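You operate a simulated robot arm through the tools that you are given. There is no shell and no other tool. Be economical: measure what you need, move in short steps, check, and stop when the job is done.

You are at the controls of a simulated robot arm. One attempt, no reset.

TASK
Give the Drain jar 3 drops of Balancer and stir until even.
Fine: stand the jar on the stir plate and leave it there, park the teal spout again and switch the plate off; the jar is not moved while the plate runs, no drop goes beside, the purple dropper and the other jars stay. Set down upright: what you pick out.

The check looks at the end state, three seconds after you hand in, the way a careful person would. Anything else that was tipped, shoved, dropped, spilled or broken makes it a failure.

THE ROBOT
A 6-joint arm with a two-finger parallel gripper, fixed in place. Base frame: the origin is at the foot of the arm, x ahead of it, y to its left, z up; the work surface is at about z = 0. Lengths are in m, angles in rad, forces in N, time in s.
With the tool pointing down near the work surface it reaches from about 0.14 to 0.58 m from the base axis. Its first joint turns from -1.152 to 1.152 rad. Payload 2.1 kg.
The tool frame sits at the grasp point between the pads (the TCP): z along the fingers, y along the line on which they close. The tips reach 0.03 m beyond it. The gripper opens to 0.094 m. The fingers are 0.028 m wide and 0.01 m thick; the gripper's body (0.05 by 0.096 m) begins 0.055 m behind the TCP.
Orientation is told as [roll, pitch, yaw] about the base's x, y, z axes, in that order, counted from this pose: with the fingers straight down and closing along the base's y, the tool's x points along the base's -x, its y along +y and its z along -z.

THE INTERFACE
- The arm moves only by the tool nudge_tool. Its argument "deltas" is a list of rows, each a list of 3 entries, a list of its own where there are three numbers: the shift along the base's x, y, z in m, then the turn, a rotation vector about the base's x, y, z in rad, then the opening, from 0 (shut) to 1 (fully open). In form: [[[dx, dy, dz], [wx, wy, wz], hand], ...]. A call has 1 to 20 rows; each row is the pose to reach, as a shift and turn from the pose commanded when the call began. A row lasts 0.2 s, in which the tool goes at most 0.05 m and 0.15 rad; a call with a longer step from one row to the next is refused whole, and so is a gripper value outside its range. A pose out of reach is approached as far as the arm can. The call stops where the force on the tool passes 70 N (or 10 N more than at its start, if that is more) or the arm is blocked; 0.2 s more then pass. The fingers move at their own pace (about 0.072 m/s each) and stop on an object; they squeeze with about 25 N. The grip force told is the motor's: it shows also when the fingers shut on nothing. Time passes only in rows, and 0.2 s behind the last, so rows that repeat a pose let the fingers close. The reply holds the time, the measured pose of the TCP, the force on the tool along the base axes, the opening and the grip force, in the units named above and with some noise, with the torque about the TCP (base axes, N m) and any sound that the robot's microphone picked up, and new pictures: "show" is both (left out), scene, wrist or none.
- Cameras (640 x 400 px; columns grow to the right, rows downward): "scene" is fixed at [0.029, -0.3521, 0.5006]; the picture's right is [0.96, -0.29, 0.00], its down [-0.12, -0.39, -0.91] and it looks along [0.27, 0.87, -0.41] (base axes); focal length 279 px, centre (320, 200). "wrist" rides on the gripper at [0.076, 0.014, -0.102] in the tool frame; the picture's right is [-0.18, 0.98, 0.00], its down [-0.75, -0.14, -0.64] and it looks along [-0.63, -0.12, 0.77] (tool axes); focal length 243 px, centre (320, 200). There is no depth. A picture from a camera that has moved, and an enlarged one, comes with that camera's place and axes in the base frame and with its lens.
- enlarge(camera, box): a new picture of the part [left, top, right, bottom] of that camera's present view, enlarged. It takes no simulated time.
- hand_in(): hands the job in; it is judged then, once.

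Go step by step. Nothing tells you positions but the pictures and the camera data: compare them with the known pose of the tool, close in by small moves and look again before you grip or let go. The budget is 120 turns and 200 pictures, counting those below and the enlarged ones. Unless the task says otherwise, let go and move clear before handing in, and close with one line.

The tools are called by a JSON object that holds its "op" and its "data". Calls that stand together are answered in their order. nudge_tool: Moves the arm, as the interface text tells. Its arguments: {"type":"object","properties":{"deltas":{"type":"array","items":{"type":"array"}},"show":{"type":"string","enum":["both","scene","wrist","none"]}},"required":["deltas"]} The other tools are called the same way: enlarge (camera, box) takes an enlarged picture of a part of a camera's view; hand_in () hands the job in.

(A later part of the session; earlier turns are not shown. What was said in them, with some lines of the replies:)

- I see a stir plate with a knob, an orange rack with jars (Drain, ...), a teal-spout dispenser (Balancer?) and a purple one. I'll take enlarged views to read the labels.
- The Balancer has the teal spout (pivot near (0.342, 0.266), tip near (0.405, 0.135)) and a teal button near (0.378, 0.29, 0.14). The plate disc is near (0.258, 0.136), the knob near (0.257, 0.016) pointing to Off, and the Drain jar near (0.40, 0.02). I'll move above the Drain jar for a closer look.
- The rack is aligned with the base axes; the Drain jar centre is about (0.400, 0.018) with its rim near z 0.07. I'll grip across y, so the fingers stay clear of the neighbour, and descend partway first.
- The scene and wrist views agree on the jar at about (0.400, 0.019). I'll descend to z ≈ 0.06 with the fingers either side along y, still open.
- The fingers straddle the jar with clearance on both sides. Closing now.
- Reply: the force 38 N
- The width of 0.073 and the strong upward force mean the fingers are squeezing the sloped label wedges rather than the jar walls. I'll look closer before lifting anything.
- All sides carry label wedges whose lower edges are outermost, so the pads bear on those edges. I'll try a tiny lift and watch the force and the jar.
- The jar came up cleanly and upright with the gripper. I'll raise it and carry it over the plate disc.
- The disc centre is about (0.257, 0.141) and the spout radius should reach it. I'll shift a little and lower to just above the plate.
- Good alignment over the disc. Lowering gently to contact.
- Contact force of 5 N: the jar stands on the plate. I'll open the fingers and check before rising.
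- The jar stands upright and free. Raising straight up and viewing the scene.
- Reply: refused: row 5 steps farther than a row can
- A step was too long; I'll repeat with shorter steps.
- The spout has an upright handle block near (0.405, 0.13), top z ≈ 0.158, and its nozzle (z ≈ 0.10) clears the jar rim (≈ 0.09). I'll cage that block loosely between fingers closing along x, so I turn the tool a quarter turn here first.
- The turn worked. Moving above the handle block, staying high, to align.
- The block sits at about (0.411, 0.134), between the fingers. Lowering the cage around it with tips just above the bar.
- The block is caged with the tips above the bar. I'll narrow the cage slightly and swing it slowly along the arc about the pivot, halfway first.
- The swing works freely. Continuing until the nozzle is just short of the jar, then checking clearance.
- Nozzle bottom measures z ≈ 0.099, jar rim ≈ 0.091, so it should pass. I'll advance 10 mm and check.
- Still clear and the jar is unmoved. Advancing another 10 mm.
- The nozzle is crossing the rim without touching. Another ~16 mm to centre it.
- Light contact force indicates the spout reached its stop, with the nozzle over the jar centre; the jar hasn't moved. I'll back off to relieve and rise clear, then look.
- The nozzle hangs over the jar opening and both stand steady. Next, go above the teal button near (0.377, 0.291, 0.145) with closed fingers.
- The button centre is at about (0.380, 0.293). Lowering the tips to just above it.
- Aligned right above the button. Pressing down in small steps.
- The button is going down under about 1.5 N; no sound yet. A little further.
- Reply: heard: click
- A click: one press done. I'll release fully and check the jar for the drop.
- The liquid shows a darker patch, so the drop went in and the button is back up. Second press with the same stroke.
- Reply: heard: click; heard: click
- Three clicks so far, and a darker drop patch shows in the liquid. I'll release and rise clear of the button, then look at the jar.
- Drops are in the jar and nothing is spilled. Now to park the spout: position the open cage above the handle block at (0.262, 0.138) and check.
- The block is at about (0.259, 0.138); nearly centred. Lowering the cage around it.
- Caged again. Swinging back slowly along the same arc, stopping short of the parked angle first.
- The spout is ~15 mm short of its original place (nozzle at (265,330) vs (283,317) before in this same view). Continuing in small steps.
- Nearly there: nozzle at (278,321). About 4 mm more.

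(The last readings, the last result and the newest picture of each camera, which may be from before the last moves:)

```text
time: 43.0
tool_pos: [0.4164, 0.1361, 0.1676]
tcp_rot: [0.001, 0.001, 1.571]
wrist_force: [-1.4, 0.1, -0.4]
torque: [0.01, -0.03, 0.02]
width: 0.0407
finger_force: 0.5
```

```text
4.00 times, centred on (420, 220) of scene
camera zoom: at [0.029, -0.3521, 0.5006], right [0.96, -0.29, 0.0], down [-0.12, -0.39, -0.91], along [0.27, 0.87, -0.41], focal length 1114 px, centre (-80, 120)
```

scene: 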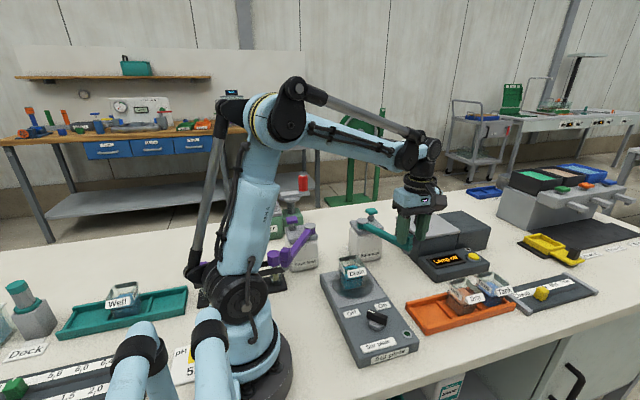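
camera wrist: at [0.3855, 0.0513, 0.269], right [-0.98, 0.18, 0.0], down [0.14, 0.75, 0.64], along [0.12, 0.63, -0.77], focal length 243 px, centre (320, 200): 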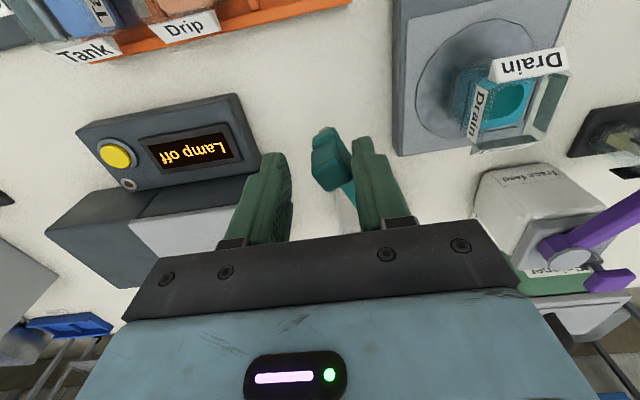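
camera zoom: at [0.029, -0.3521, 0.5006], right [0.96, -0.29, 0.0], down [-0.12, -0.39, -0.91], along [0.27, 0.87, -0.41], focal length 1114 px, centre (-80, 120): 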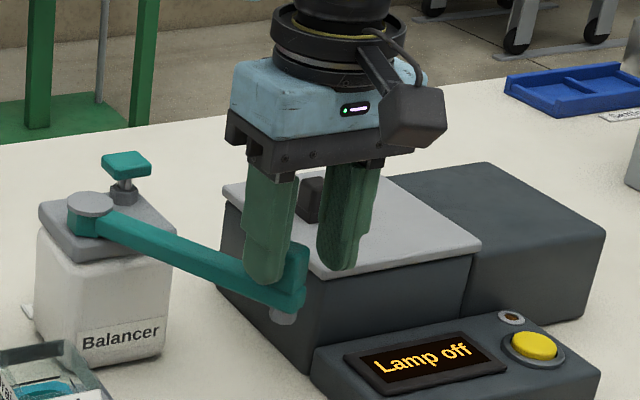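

The spout is back at its stop, matching the original pixel position. Back off, rise, and go over the stir-plate knob.

{"op": "nudge_tool", "data": {"deltas": [[[-0.005, -0.002, 0], [0, 0, 0], 0.5], [[-0.005, -0.002, 0], [0, 0, 0], 0.5], [[-0.005, -0.002, 0.04], [0, 0, 0], 0.5], [[-0.005, -0.002, 0.08], [0, 0, 0], 0.5], [[-0.035, -0.032, 0.08], [0, 0, 0], 0.5], [[-0.065, -0.062, 0.08], [0, 0, 0], 0.5], [[-0.095, -0.092, 0.08], [0, 0, 0], 0.5], [[-0.125, -0.115, 0.08], [0, 0, 0], 0.5], [[-0.158, -0.118, 0.06], [0, 0, 0], 0.5], [[-0.158, -0.118, 0.03], [0, 0, 0], 0.5], [[-0.158, -0.118, 0.03], [0, 0, 0], 0.5]]}}

{"op": "enlarge", "data": {"camera": "scene", "box": [310, 190, 450, 310]}}

{"op": "enlarge", "data": {"camera": "wrist", "box": [200, 0, 460, 240]}}

```text
time: 45.4
tool_pos: [0.2575, 0.0208, 0.1959]
tcp_rot: [0.003, 0.0, 1.571]
wrist_force: [-0.5, -0.1, -0.3]
torque: [0.05, 0.03, 0.0]
width: 0.0473
finger_force: 0.1
camera wrist: at [0.2437, -0.0564, 0.298], right [-0.98, 0.18, 0.0], down [0.14, 0.75, 0.64], along [0.12, 0.63, -0.77], focal length 243 px, centre (320, 200)
```

scene: 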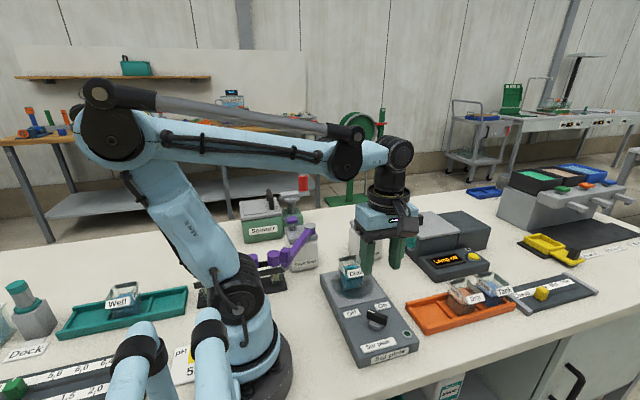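
wrist: 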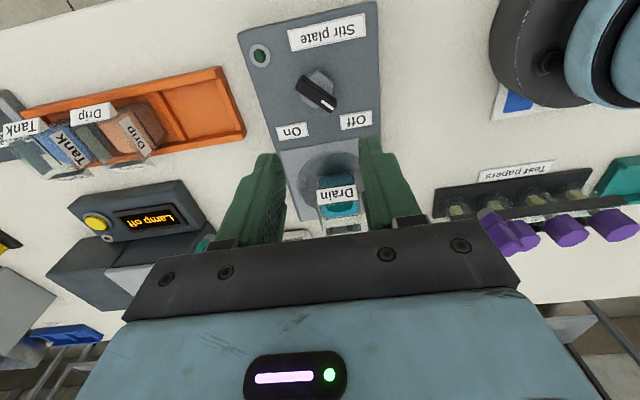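

```text
3.33 times, centred on (380, 250) of scene
camera zoom: at [0.029, -0.3521, 0.5006], right [0.96, -0.29, 0.0], down [-0.12, -0.39, -0.91], along [0.27, 0.87, -0.41], focal length 929 px, centre (120, 33)
```

zoom: 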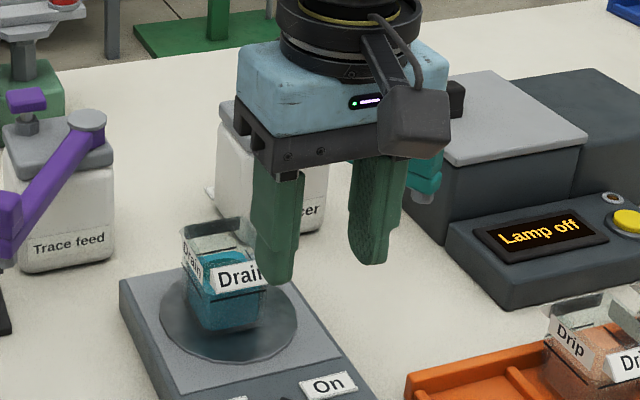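

```text
1.67 times, centred on (330, 120) of wrist
camera zoom: at [0.2437, -0.0564, 0.298], right [-0.98, 0.18, 0.0], down [0.14, 0.75, 0.64], along [0.12, 0.63, -0.77], focal length 404 px, centre (303, 333)
```

zoom: 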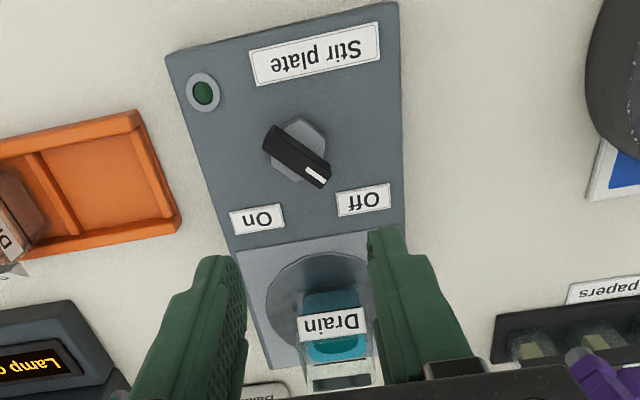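

The knob's grip bar is centred near (0.260, 0.0125), top z ≈ 0.06, with its pointer toward Off (≈131°). I'll turn the tool so the fingers close across the bar, moving above it.

{"op": "nudge_tool", "data": {"deltas": [[[0.001, -0.002, 0], [0, 0, 0.145], 0.5], [[0.002, -0.004, 0], [0, 0, 0.29], 0.5], [[0.003, -0.006, 0], [0, 0, 0.435], 0.5], [[0.003, -0.0075, -0.02], [0, 0, 0.58], 0.5], [[0.003, -0.0075, -0.045], [0, 0, 0.716], 0.5], [[0.003, -0.0075, -0.06], [0, 0, 0.716], 0.5], [[0.003, -0.0075, -0.06], [0, 0, 0.716], 0.5]]}}

{"op": "enlarge", "data": {"camera": "scene", "box": [320, 260, 440, 360]}}

{"op": "enlarge", "data": {"camera": "wrist", "box": [200, 20, 460, 260]}}

```text
time: 47.0
tool_pos: [0.2606, 0.0107, 0.1376]
tcp_rot: [0.002, 0.001, 2.288]
wrist_force: [0.1, -0.2, -0.3]
torque: [-0.02, -0.01, -0.04]
width: 0.047
finger_force: 0.1
camera wrist: at [0.2998, -0.0557, 0.2388], right [-0.86, -0.51, 0.0], down [-0.39, 0.66, 0.64], along [-0.33, 0.55, -0.77], focal length 243 px, centre (320, 200)
```

scene: 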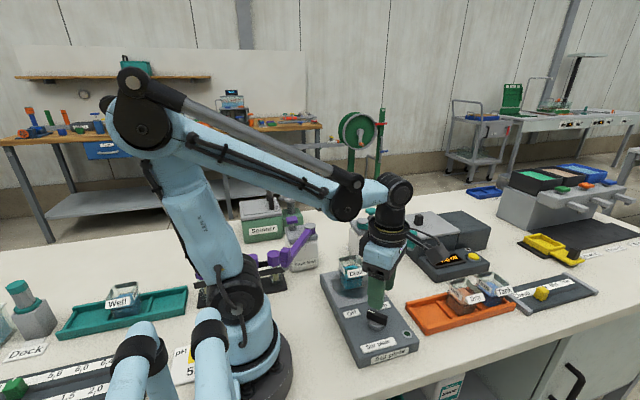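
wrist: 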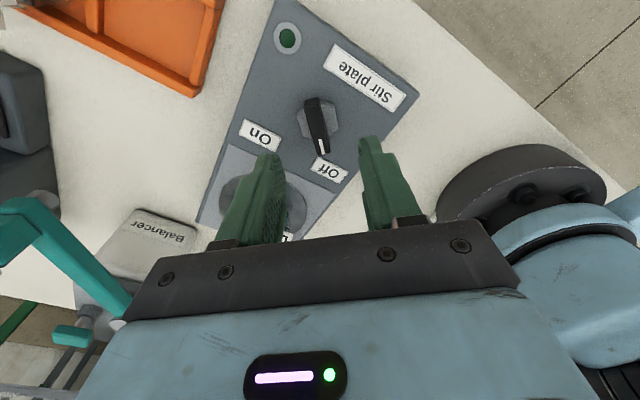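

```text
4.00 times, centred on (380, 310) of scene
camera zoom: at [0.029, -0.3521, 0.5006], right [0.96, -0.29, 0.0], down [-0.12, -0.39, -0.91], along [0.27, 0.87, -0.41], focal length 1114 px, centre (80, -240)
```

zoom: 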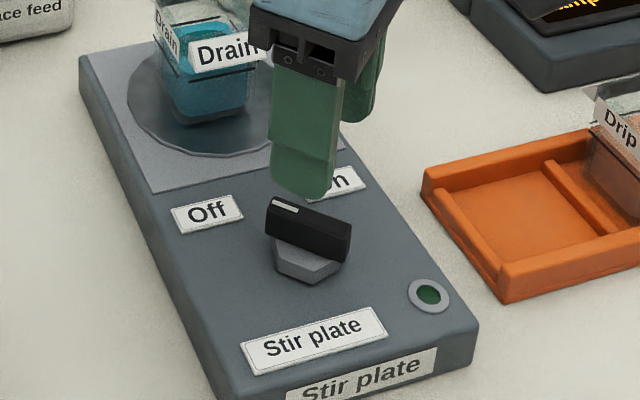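

```text
1.67 times, centred on (330, 140) of wrist
camera zoom: at [0.2998, -0.0557, 0.2388], right [-0.86, -0.51, 0.0], down [-0.39, 0.66, 0.64], along [-0.33, 0.55, -0.77], focal length 404 px, centre (303, 300)
```

zoom: 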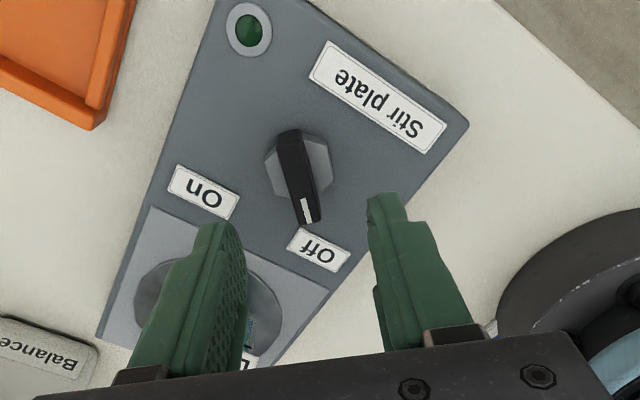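

Fingers are aligned with the knob bar (axis ≈ (0.261, 0.011)). Lowering around it.

{"op": "nudge_tool", "data": {"deltas": [[[0, 0, -0.03], [0, 0, 0], 0.5], [[0, 0, -0.05], [0, 0, 0], 0.5], [[0, 0, -0.059], [0, 0, 0], 0.5], [[0, 0, -0.059], [0, 0, 0], 0.5]], "show": "wrist"}}

{"op": "enlarge", "data": {"camera": "scene", "box": [320, 260, 440, 360]}}

```text
time: 48.0
tool_pos: [0.2596, 0.0098, 0.0782]
tcp_rot: [0.003, 0.0, 2.286]
wrist_force: [-0.8, -0.6, 0.0]
torque: [0.0, 0.03, 0.01]
width: 0.0472
finger_force: 0.1
camera wrist: at [0.2986, -0.0564, 0.1802], right [-0.86, -0.51, 0.0], down [-0.39, 0.66, 0.64], along [-0.33, 0.55, -0.77], focal length 243 px, centre (320, 200)
```

wrist: 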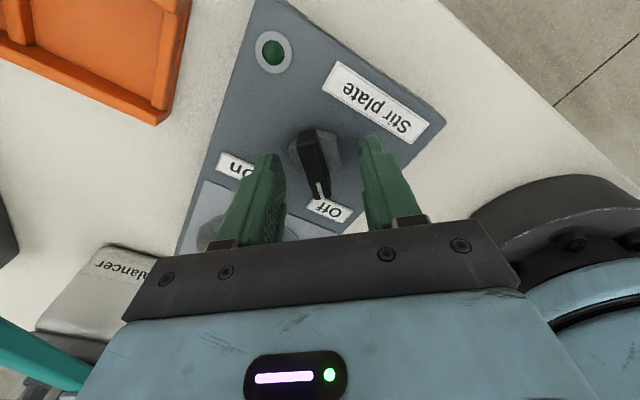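

```text
4.00 times, centred on (380, 310) of scene
camera zoom: at [0.029, -0.3521, 0.5006], right [0.96, -0.29, 0.0], down [-0.12, -0.39, -0.91], along [0.27, 0.87, -0.41], focal length 1114 px, centre (80, -240)
```

zoom: 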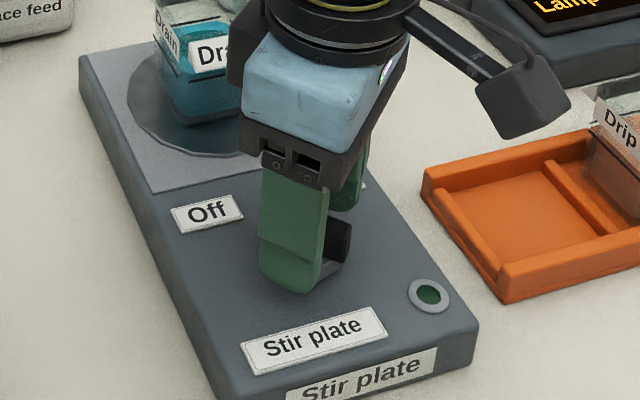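

The bar is between the fingers. Closing on it.

{"op": "nudge_tool", "data": {"deltas": [[[0, 0, 0], [0, 0, 0], 0.3], [[0, 0, 0], [0, 0, 0], 0.1], [[0, 0, 0], [0, 0, 0], 0.05], [[0, 0, 0], [0, 0, 0], 0.05]], "show": "none"}}

```text
time: 49.0
tool_pos: [0.2606, 0.0119, 0.0779]
tcp_rot: [-0.002, -0.001, 2.287]
wrist_force: [16.9, 12.5, 0.2]
torque: [0.39, -0.3, -0.04]
width: 0.0165
finger_force: 10.3
```

Closed on the bar (16.5 mm), but a sideways load shows I'm slightly off-centre. Shifting a couple of mm to relieve it.

{"op": "nudge_tool", "data": {"deltas": [[[0.001, 0.001, 0], [0, 0, 0], 0.05], [[0.0015, 0.0013, 0], [0, 0, 0], 0.05], [[0.0015, 0.0013, 0], [0, 0, 0], 0.05]], "show": "none"}}

```text
time: 49.8
tool_pos: [0.2617, 0.0121, 0.0791]
tcp_rot: [0.003, -0.001, 2.286]
wrist_force: [7.6, 12.3, -3.2]
torque: [0.27, -0.23, -0.04]
width: 0.0127
finger_force: 7.9
```

{"op": "nudge_tool", "data": {"deltas": [[[0.0008, 0.0008, 0], [0, 0, 0], 0.05], [[0.0018, 0.0018, 0], [0, 0, 0], 0.05], [[0.0018, 0.0018, 0], [0, 0, 0], 0.05]], "show": "none"}}

{"op": "enlarge", "data": {"camera": "wrist", "box": [200, 50, 460, 260]}}

```text
time: 50.6
tool_pos: [0.2619, 0.0124, 0.0791]
tcp_rot: [0.01, 0.001, 2.286]
wrist_force: [-7.8, -16.7, 17.6]
torque: [0.57, 0.75, 0.09]
width: 0.012
finger_force: 44.7
```

```text
1.90 times, centred on (330, 155) of wrist
camera zoom: at [0.3021, -0.054, 0.1809], right [-0.86, -0.5, 0.01], down [-0.38, 0.67, 0.64], along [-0.33, 0.55, -0.77], focal length 462 px, centre (301, 286)
```

zoom: 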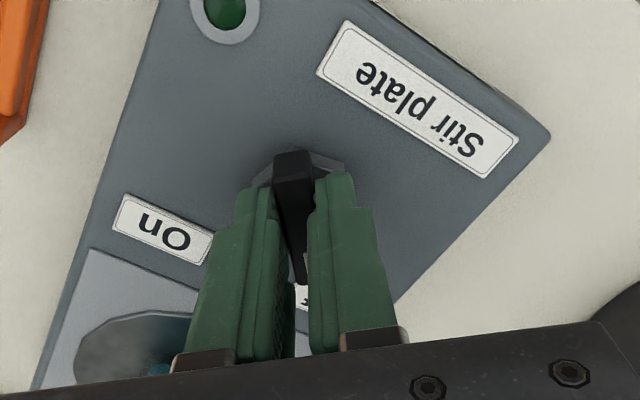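

Now firmly gripped, slightly over-shifted. Easing back under a millimetre.

{"op": "nudge_tool", "data": {"deltas": [[[-0.0007, -0.0008, 0], [0, 0, 0], 0.05], [[-0.0007, -0.0008, 0], [0, 0, 0], 0.05]], "show": "none"}}

```text
time: 51.2
tool_pos: [0.263, 0.012, 0.0763]
tcp_rot: [0.007, 0.001, 2.286]
wrist_force: [-17.9, -17.2, 30.9]
torque: [-0.5, 0.15, 0.11]
width: 0.0118
finger_force: 45.4
```

Squeezing hard loads the knob, so I'd rather turn it with a loose cage. Opening to ~19 mm and checking the forces.

{"op": "nudge_tool", "data": {"deltas": [[[-0.0007, -0.0008, 0], [0, 0, 0], 0.2], [[-0.0007, -0.0008, 0], [0, 0, 0], 0.2], [[-0.0007, -0.0008, 0], [0, 0, 0], 0.2]], "show": "none"}}

{"op": "enlarge", "data": {"camera": "wrist", "box": [200, 50, 460, 260]}}

{"op": "enlarge", "data": {"camera": "scene", "box": [320, 230, 440, 360]}}

```text
time: 52.0
tool_pos: [0.2616, 0.0127, 0.0781]
tcp_rot: [0.0, 0.001, 2.285]
wrist_force: [-0.7, -0.3, -0.5]
torque: [-0.01, -0.03, 0.0]
width: 0.0187
finger_force: 0.2
```

```text
1.90 times, centred on (330, 155) of wrist
camera zoom: at [0.3023, -0.0546, 0.1802], right [-0.86, -0.51, 0.0], down [-0.39, 0.66, 0.64], along [-0.33, 0.55, -0.77], focal length 462 px, centre (301, 286)
```

zoom: 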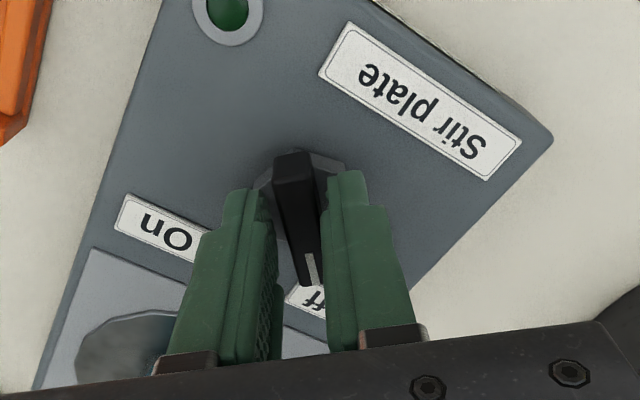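

```text
3.08 times, centred on (380, 295) of scene
camera zoom: at [0.029, -0.3521, 0.5006], right [0.96, -0.29, 0.0], down [-0.12, -0.39, -0.91], along [0.27, 0.87, -0.41], focal length 857 px, centre (135, -92)
```

zoom: 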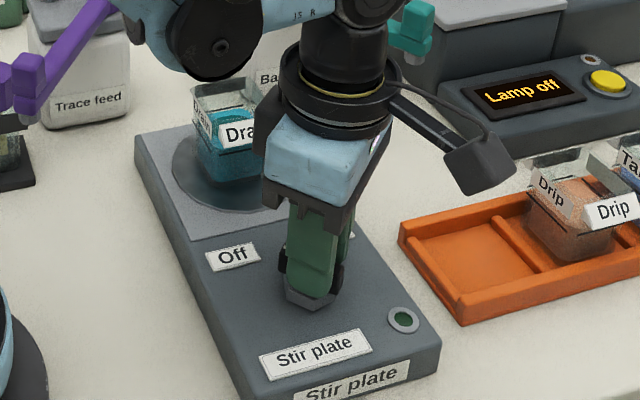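

No load now and the bar is centred. Turning clockwise toward On.

{"op": "nudge_tool", "data": {"deltas": [[[0, 0, 0], [0, 0, -0.13], 0.2], [[0, 0, 0], [0, 0, -0.26], 0.2], [[0, 0, 0], [0, 0, -0.39], 0.2], [[0, 0, 0], [0, 0, -0.52], 0.2], [[0, 0, 0], [0, 0, -0.65], 0.2], [[0, 0, 0], [0, 0, -0.78], 0.2], [[0, 0, 0], [0, 0, -0.78], 0.2]]}}

{"op": "enlarge", "data": {"camera": "wrist", "box": [200, 50, 460, 260]}}

```text
time: 53.6
tool_pos: [0.2627, 0.0125, 0.0784]
tcp_rot: [0.002, -0.001, 1.504]
wrist_force: [-3.5, 0.0, -0.8]
torque: [-0.06, -0.01, 0.03]
width: 0.0198
finger_force: 1.6
camera wrist: at [0.2438, -0.0622, 0.1801], right [-0.97, 0.25, 0.0], down [0.19, 0.74, 0.64], along [0.16, 0.62, -0.77], focal length 243 px, centre (320, 200)
```

scene: 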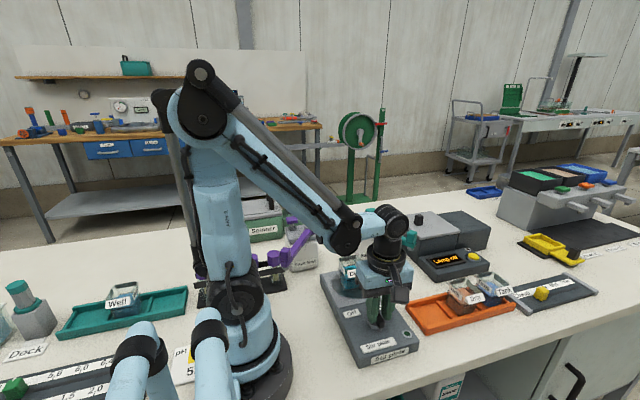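
wrist: 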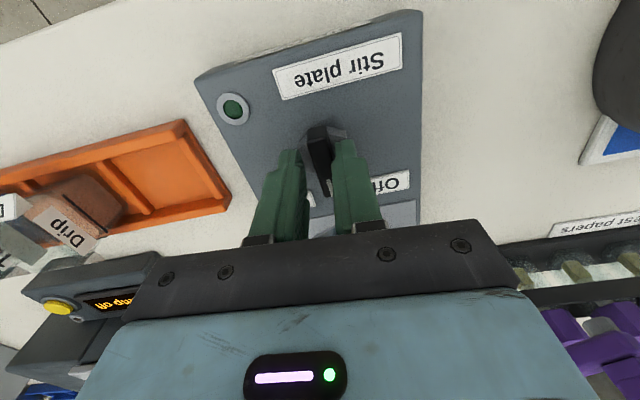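

```text
1.90 times, centred on (330, 155) of wrist
camera zoom: at [0.2438, -0.0622, 0.1801], right [-0.97, 0.25, 0.0], down [0.19, 0.74, 0.64], along [0.16, 0.62, -0.77], focal length 462 px, centre (301, 286)
```

zoom: 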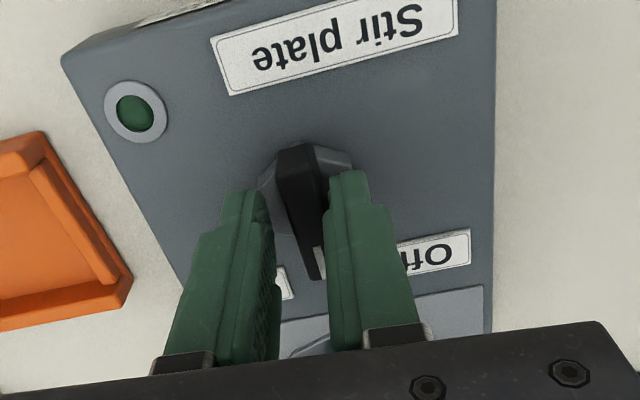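

The knob follows. Continuing to the On side.

{"op": "nudge_tool", "data": {"deltas": [[[0, 0, 0], [0, 0, -0.13], 0.2], [[0, 0, 0], [0, 0, -0.26], 0.2], [[0, 0, 0], [0, 0, -0.39], 0.2], [[0, 0, 0], [0, 0, -0.52], 0.2], [[0, 0, 0], [0, 0, -0.65], 0.2], [[0, 0, 0], [0, 0, -0.78], 0.2], [[0, 0, 0], [0, 0, -0.78], 0.2]], "show": "none"}}

{"op": "enlarge", "data": {"camera": "wrist", "box": [200, 50, 460, 260]}}

{"op": "enlarge", "data": {"camera": "scene", "box": [320, 230, 440, 360]}}

```text
time: 55.2
tool_pos: [0.2634, 0.013, 0.0792]
tcp_rot: [0.002, -0.001, 0.723]
wrist_force: [-3.2, 3.1, -0.7]
torque: [0.05, 0.09, 0.09]
width: 0.0211
finger_force: 2.1
```

```text
1.90 times, centred on (330, 155) of wrist
camera zoom: at [0.1966, -0.0274, 0.181], right [-0.51, 0.86, 0.0], down [0.66, 0.39, 0.64], along [0.55, 0.33, -0.77], focal length 462 px, centre (301, 286)
```

zoom: 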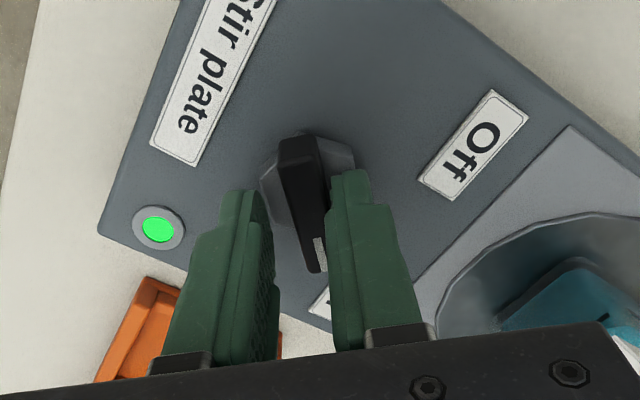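

```text
3.08 times, centred on (380, 295) of scene
camera zoom: at [0.029, -0.3521, 0.5006], right [0.96, -0.29, 0.0], down [-0.12, -0.39, -0.91], along [0.27, 0.87, -0.41], focal length 857 px, centre (135, -92)
```

zoom: 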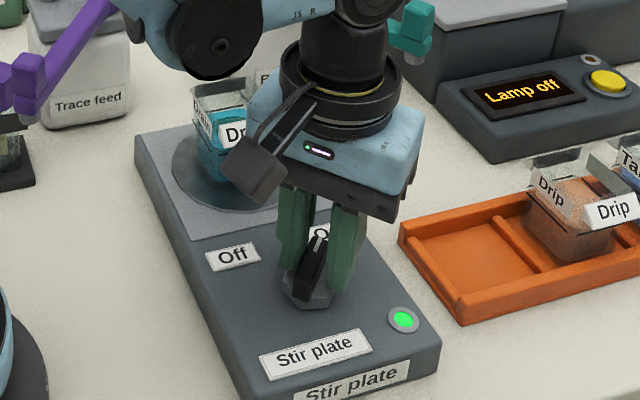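

The green lamp is lit: the plate runs. I'll ease the load and wait while watching the jar.

{"op": "nudge_tool", "data": {"deltas": [[[0, 0, 0], [0, 0, 0.06], 0.25], [[0, 0, 0], [0, 0, 0.06], 0.25], [[0, 0, 0], [0, 0, 0.06], 0.25], [[0, 0, 0], [0, 0, 0.06], 0.25], [[0, 0, 0], [0, 0, 0.06], 0.25], [[0, 0, 0], [0, 0, 0.06], 0.25], [[0, 0, 0], [0, 0, 0.06], 0.25], [[0, 0, 0], [0, 0, 0.06], 0.25], [[0, 0, 0], [0, 0, 0.06], 0.25], [[0, 0, 0], [0, 0, 0.06], 0.25], [[0, 0, 0], [0, 0, 0.06], 0.25], [[0, 0, 0], [0, 0, 0.06], 0.25], [[0, 0, 0], [0, 0, 0.06], 0.25], [[0, 0, 0], [0, 0, 0.06], 0.25], [[0, 0, 0], [0, 0, 0.06], 0.25], [[0, 0, 0], [0, 0, 0.06], 0.25], [[0, 0, 0], [0, 0, 0.06], 0.25], [[0, 0, 0], [0, 0, 0.06], 0.25], [[0, 0, 0], [0, 0, 0.06], 0.25], [[0, 0, 0], [0, 0, 0.06], 0.25]], "show": "none"}}

{"op": "enlarge", "data": {"camera": "scene", "box": [330, 240, 400, 300]}}

{"op": "enlarge", "data": {"camera": "wrist", "box": [400, 100, 640, 280]}}

```text
time: 59.4
tool_pos: [0.2628, 0.0127, 0.0778]
tcp_rot: [0.003, 0.0, 0.786]
wrist_force: [-0.3, -1.2, -0.6]
torque: [0.02, -0.01, -0.04]
width: 0.0236
finger_force: 0.0
```

```text
6.67 times, centred on (365, 270) of scene
camera zoom: at [0.029, -0.3521, 0.5006], right [0.96, -0.29, 0.0], down [-0.12, -0.39, -0.91], along [0.27, 0.87, -0.41], focal length 1857 px, centre (20, -267)
```

zoom: 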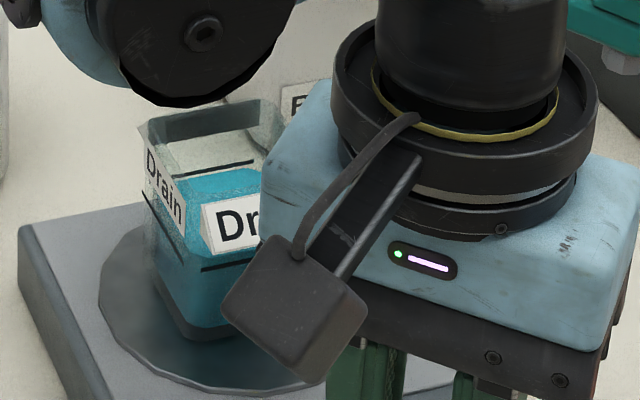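

```text
2.22 times, centred on (520, 190) of wrist
camera zoom: at [0.1993, -0.0312, 0.1811], right [-0.57, 0.82, 0.0], down [0.63, 0.43, 0.64], along [0.53, 0.36, -0.77], focal length 539 px, centre (-124, 222)
```

zoom: 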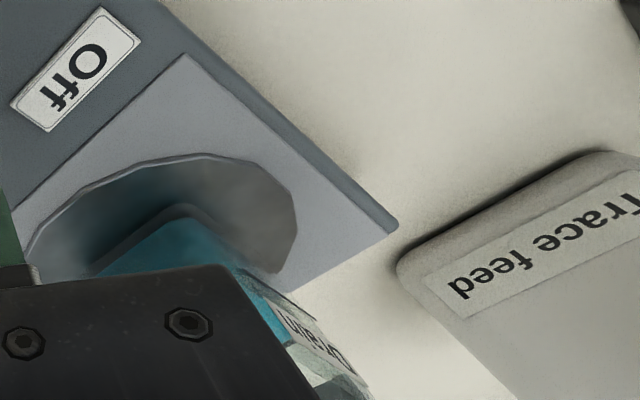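

The surface is hidden by the gripper. I'll rise straight up so I can see the liquid while it stirs.

{"op": "nudge_tool", "data": {"deltas": [[[0, 0, 0.02], [0, 0, 0.06], 0.3], [[0, 0, 0.06], [0, 0, 0.06], 0.3], [[0, 0, 0.1], [0, 0, 0.06], 0.3], [[0, 0, 0.13], [0, 0, 0.06], 0.3], [[0, 0, 0.13], [0, 0, 0.06], 0.3], [[0, 0, 0.13], [0, 0, 0.06], 0.3], [[0, 0, 0.13], [0, 0, 0.06], 0.3], [[0, 0, 0.13], [0, 0, 0.06], 0.3], [[0, 0, 0.13], [0, 0, 0.06], 0.3], [[0, 0, 0.13], [0, 0, 0.06], 0.3], [[0, 0, 0.13], [0, 0, 0.06], 0.3], [[0, 0, 0.13], [0, 0, 0.06], 0.3], [[0, 0, 0.13], [0, 0, 0.06], 0.3]], "show": "wrist"}}

{"op": "enlarge", "data": {"camera": "scene", "box": [330, 240, 400, 300]}}

```text
time: 62.2
tool_pos: [0.2628, 0.0115, 0.209]
tcp_rot: [0.002, 0.0, 0.846]
wrist_force: [-0.3, 0.1, -1.2]
torque: [0.01, -0.01, 0.03]
width: 0.0283
finger_force: 0.1
camera wrist: at [0.2013, -0.0364, 0.3117], right [-0.61, 0.79, 0.0], down [0.61, 0.47, 0.64], along [0.51, 0.4, -0.77], focal length 243 px, centre (320, 200)
```

wrist: 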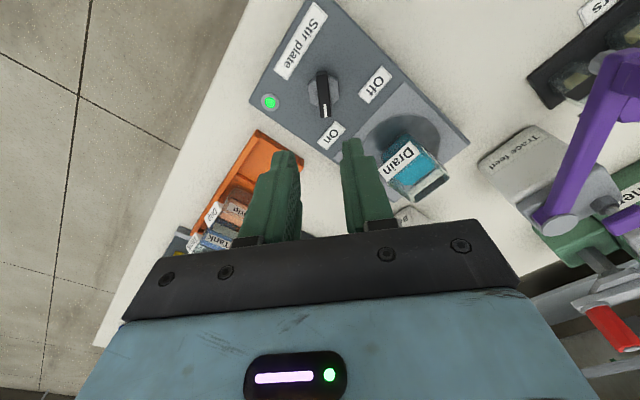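

```text
6.67 times, centred on (365, 270) of scene
camera zoom: at [0.029, -0.3521, 0.5006], right [0.96, -0.29, 0.0], down [-0.12, -0.39, -0.91], along [0.27, 0.87, -0.41], focal length 1857 px, centre (20, -267)
```

zoom: 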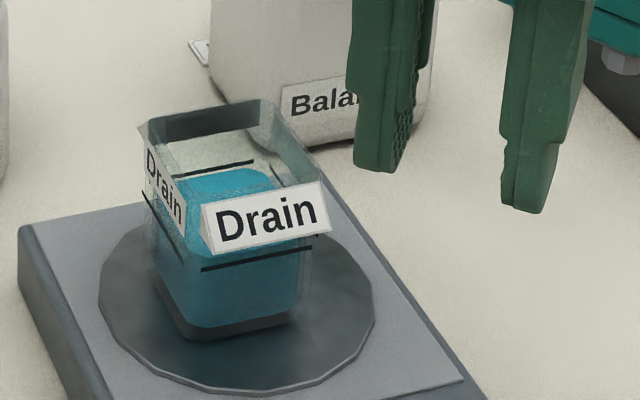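

{"op": "enlarge", "data": {"camera": "wrist", "box": [360, 110, 470, 220]}}

```text
3.64 times, centred on (415, 165) of wrist
camera zoom: at [0.2013, -0.0364, 0.3117], right [-0.61, 0.79, 0.0], down [0.61, 0.47, 0.64], along [0.51, 0.4, -0.77], focal length 882 px, centre (-26, 327)
```

zoom: 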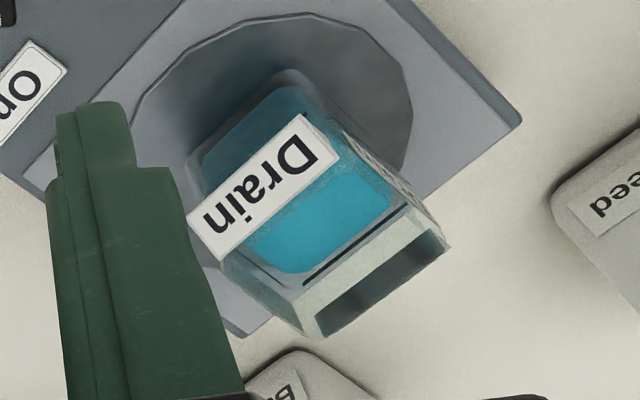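

The liquid is evenly coloured now. Next I check the knob bar's current orientation before lowering to switch off.

{"op": "enlarge", "data": {"camera": "wrist", "box": [240, 40, 400, 160]}}

```text
3.33 times, centred on (320, 100) of wrist
camera zoom: at [0.2013, -0.0364, 0.3117], right [-0.61, 0.79, 0.0], down [0.61, 0.47, 0.64], along [0.51, 0.4, -0.77], focal length 809 px, centre (320, 533)
```

zoom: 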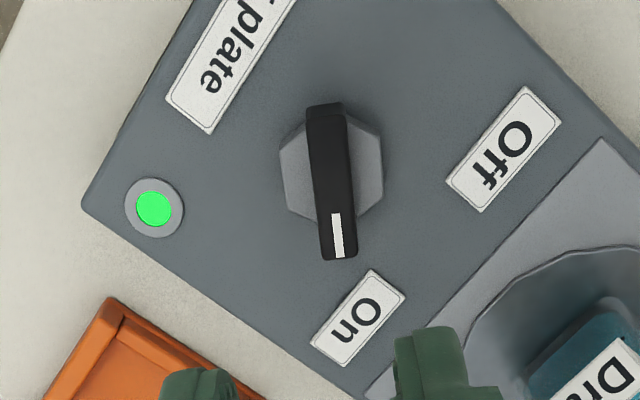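

The bar points at 45° (On). Lowering over it again with the fingers parallel to it, then narrowing the cage.

{"op": "nudge_tool", "data": {"deltas": [[[0, 0, -0.03], [0, 0, -0.06], 0.35], [[0, 0, -0.06], [0, 0, -0.06], 0.35], [[0, 0, -0.09], [0, 0, -0.06], 0.35], [[0, 0, -0.115], [0, 0, -0.06], 0.35], [[0, 0, -0.13], [0, 0, -0.06], 0.35], [[0, 0, -0.13], [0, 0, -0.06], 0.2], [[0, 0, -0.13], [0, 0, -0.06], 0.2]], "show": "none"}}

{"op": "enlarge", "data": {"camera": "wrist", "box": [200, 50, 460, 260]}}

```text
time: 63.8
tool_pos: [0.2622, 0.0137, 0.0769]
tcp_rot: [0.002, 0.001, 0.785]
wrist_force: [-0.3, 0.1, -0.9]
torque: [0.0, -0.05, 0.0]
width: 0.0186
finger_force: 0.0
```

```text
1.90 times, centred on (330, 155) of wrist
camera zoom: at [0.199, -0.0305, 0.1786], right [-0.57, 0.82, 0.0], down [0.63, 0.43, 0.64], along [0.53, 0.36, -0.77], focal length 462 px, centre (301, 286)
```

zoom: 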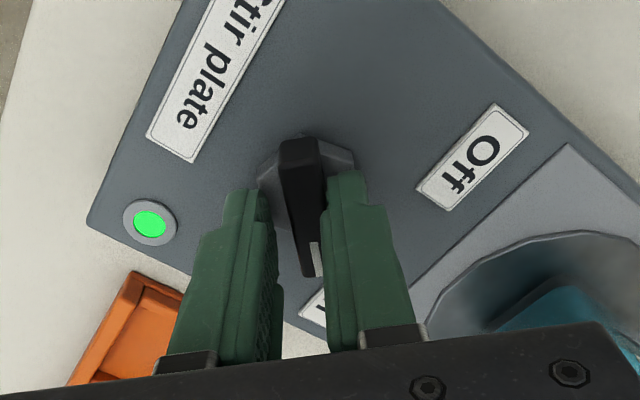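

The cage is around the bar with no load. Turning counter-clockwise back to Off.

{"op": "nudge_tool", "data": {"deltas": [[[0, 0, 0], [0, 0, 0.13], 0.2], [[0, 0, 0], [0, 0, 0.26], 0.2], [[0, 0, 0], [0, 0, 0.39], 0.2], [[0, 0, 0], [0, 0, 0.52], 0.2], [[0, 0, 0], [0, 0, 0.65], 0.2], [[0, 0, 0], [0, 0, 0.78], 0.2], [[0, 0, 0], [0, 0, 0.91], 0.2], [[0, 0, 0], [0, 0, 1.04], 0.2], [[0, 0, 0], [0, 0, 1.17], 0.2], [[0, 0, 0], [0, 0, 1.3], 0.2], [[0, 0, 0], [0, 0, 1.43], 0.2], [[0, 0, 0], [0, 0, 1.56], 0.2], [[0, 0, 0], [0, 0, 1.56], 0.2]], "show": "none"}}

{"op": "enlarge", "data": {"camera": "wrist", "box": [200, 50, 460, 260]}}

{"op": "enlarge", "data": {"camera": "scene", "box": [320, 230, 440, 360]}}

```text
time: 66.6
tool_pos: [0.2633, 0.012, 0.0779]
tcp_rot: [0.001, -0.001, 2.348]
wrist_force: [-1.0, -0.8, 0.4]
torque: [-0.03, -0.01, 0.0]
width: 0.0195
finger_force: 0.8
```

```text
1.90 times, centred on (330, 155) of wrist
camera zoom: at [0.3075, -0.0514, 0.1806], right [-0.83, -0.56, 0.0], down [-0.43, 0.64, 0.64], along [-0.36, 0.53, -0.77], focal length 462 px, centre (301, 286)
```

zoom: 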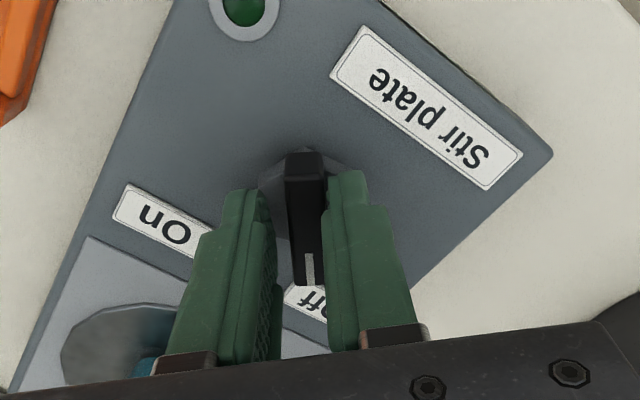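

```text
3.08 times, centred on (380, 295) of scene
camera zoom: at [0.029, -0.3521, 0.5006], right [0.96, -0.29, 0.0], down [-0.12, -0.39, -0.91], along [0.27, 0.87, -0.41], focal length 857 px, centre (135, -92)
```

zoom: 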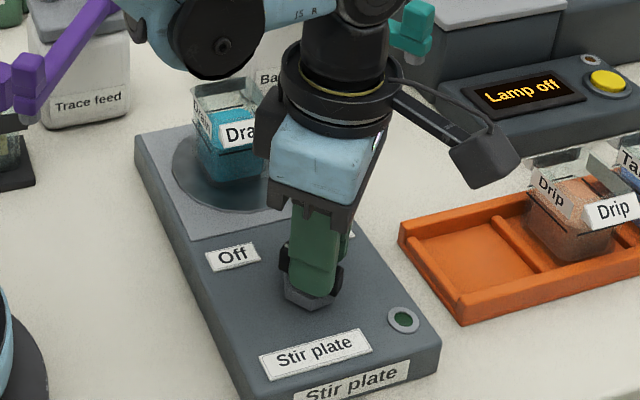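

The lamp is off. The bar lags a little in the loose cage, so I turn slightly further to seat it at Off.

{"op": "nudge_tool", "data": {"deltas": [[[0, 0, 0], [0, 0, 0.08], 0.2], [[0, 0, 0], [0, 0, 0.15], 0.2], [[0, 0, 0], [0, 0, 0.15], 0.2]], "show": "none"}}

{"op": "enlarge", "data": {"camera": "wrist", "box": [200, 50, 460, 260]}}

```text
time: 67.4
tool_pos: [0.2639, 0.0123, 0.0783]
tcp_rot: [0.002, 0.0, 2.497]
wrist_force: [-0.1, -0.4, -0.9]
torque: [-0.01, 0.02, 0.02]
width: 0.019
finger_force: 0.2
```

```text
1.90 times, centred on (330, 155) of wrist
camera zoom: at [0.3163, -0.0443, 0.1809], right [-0.74, -0.68, 0.0], down [-0.52, 0.57, 0.64], along [-0.43, 0.47, -0.77], focal length 462 px, centre (301, 286)
```

zoom: 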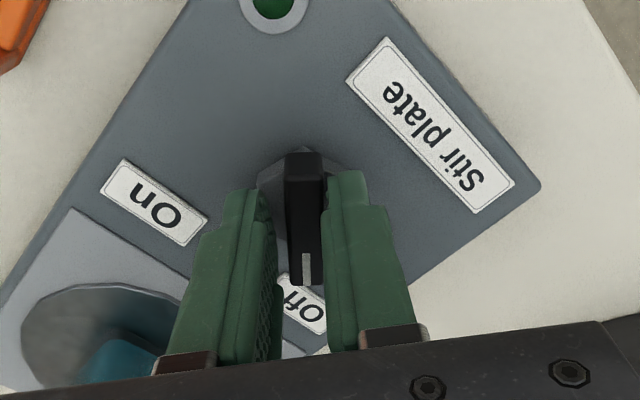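

The pointer now sits at Off. Opening, rising straight up and clearing, then a final inspection.

{"op": "nudge_tool", "data": {"deltas": [[[0, 0, 0], [0, 0, -0.06], 0.35], [[0, 0, 0], [0, 0, -0.06], 0.35], [[0, 0, 0.03], [0, 0, -0.06], 0.4], [[0, 0, 0.07], [0, 0, -0.06], 0.4], [[0, 0, 0.11], [0, 0, -0.06], 0.4], [[0, -0.02, 0.15], [0, 0, -0.06], 0.4], [[0, -0.04, 0.19], [0, 0, -0.06], 0.4], [[0, -0.04, 0.19], [0, 0, -0.06], 0.4]]}}

{"op": "enlarge", "data": {"camera": "wrist", "box": [200, 0, 460, 200]}}

{"op": "enlarge", "data": {"camera": "scene", "box": [300, 190, 540, 370]}}

```text
time: 69.2
tool_pos: [0.2642, -0.0257, 0.2716]
tcp_rot: [0.0, -0.001, 2.438]
wrist_force: [0.0, 0.3, 0.2]
torque: [0.02, 0.0, 0.0]
width: 0.0376
finger_force: 0.1
camera wrist: at [0.3129, -0.0855, 0.374], right [-0.78, -0.63, 0.0], down [-0.48, 0.6, 0.64], along [-0.41, 0.5, -0.77], focal length 243 px, centre (320, 200)
```

scene: 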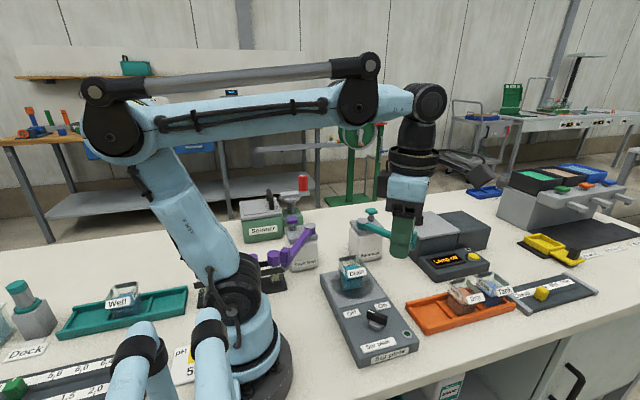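
wrist: 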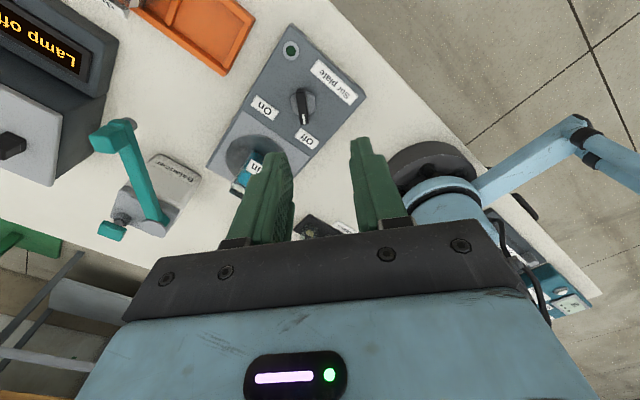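

```text
2.00 times, centred on (330, 100) of wrist
camera zoom: at [0.3129, -0.0855, 0.374], right [-0.78, -0.63, 0.0], down [-0.48, 0.6, 0.64], along [-0.41, 0.5, -0.77], focal length 485 px, centre (300, 400)
```

zoom: 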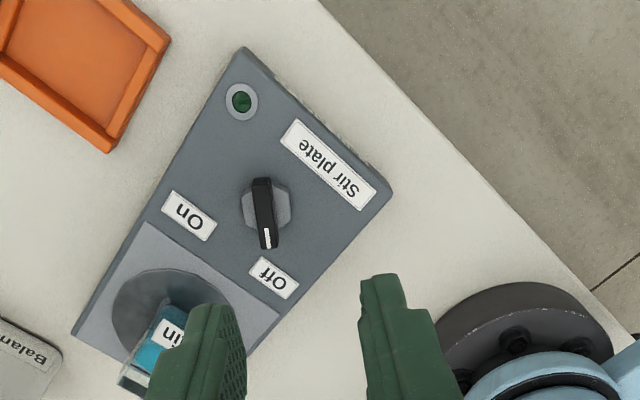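

```text
2.22 times, centred on (420, 280) of scene
camera zoom: at [0.029, -0.3521, 0.5006], right [0.96, -0.29, 0.0], down [-0.12, -0.39, -0.91], along [0.27, 0.87, -0.41], focal length 619 px, centre (98, 22)
```

zoom: 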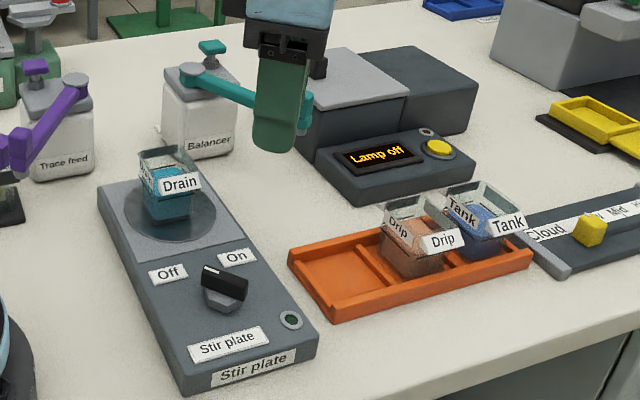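

The knob looks as at the start and the lamp is dark. I'll shift the gripper aside to verify the spout and the liquid once more.

{"op": "nudge_tool", "data": {"deltas": [[[-0.01, -0.02, 0.03], [0, 0, 0], 0.4], [[-0.02, -0.04, 0.06], [0, 0, 0], 0.4], [[-0.02, -0.06, 0.1], [0, 0, 0], 0.4], [[-0.02, -0.06, 0.1], [0, 0, 0], 0.4]], "show": "none"}}

{"op": "enlarge", "data": {"camera": "scene", "box": [310, 190, 450, 310]}}

{"op": "enlarge", "data": {"camera": "scene", "box": [330, 250, 380, 300]}}

```text
time: 70.2
tool_pos: [0.2458, -0.0853, 0.3717]
tcp_rot: [0.003, 0.001, 2.439]
wrist_force: [-0.4, -0.2, 0.0]
torque: [0.01, -0.04, 0.02]
width: 0.0376
finger_force: 0.0
```

```text
3.33 times, centred on (380, 250) of scene
camera zoom: at [0.029, -0.3521, 0.5006], right [0.96, -0.29, 0.0], down [-0.12, -0.39, -0.91], along [0.27, 0.87, -0.41], focal length 929 px, centre (120, 33)
```

zoom: 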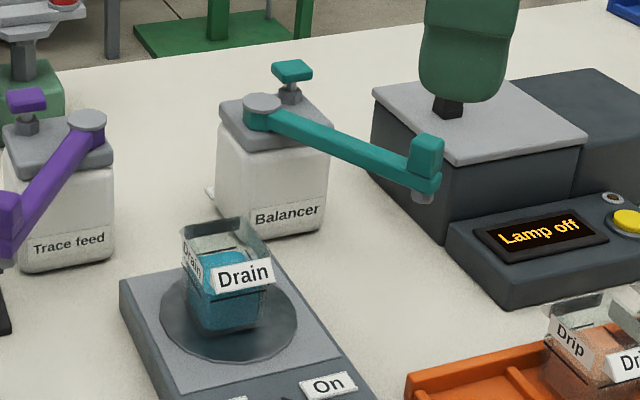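

```text
8.00 times, centred on (355, 275) of scene
camera zoom: at [0.029, -0.3521, 0.5006], right [0.96, -0.29, 0.0], down [-0.12, -0.39, -0.91], along [0.27, 0.87, -0.41], focal length 2229 px, centre (40, -400)
```

zoom: 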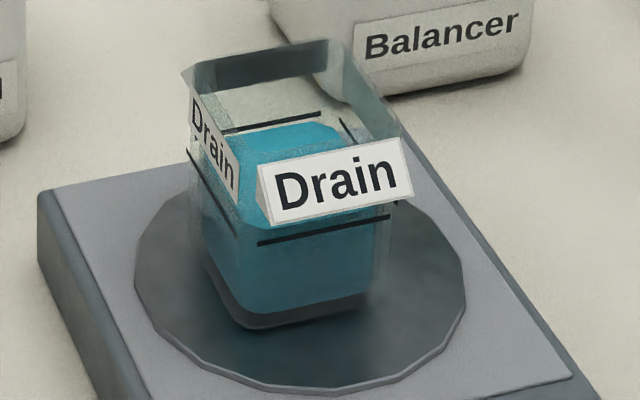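

The spout is back in its original place, the liquid is even, the jar stands upright on the plate, and the plate is off. Handing in.

{"op": "hand_in", "data": {}}

```text
The job is handed in.
```

The Drain jar got 3 drops of Balancer (three clicks) and was stirred until its colour looked even. It stands on the stir plate, the plate is off, the teal spout is parked, and the purple dropper and other jars were not touched.
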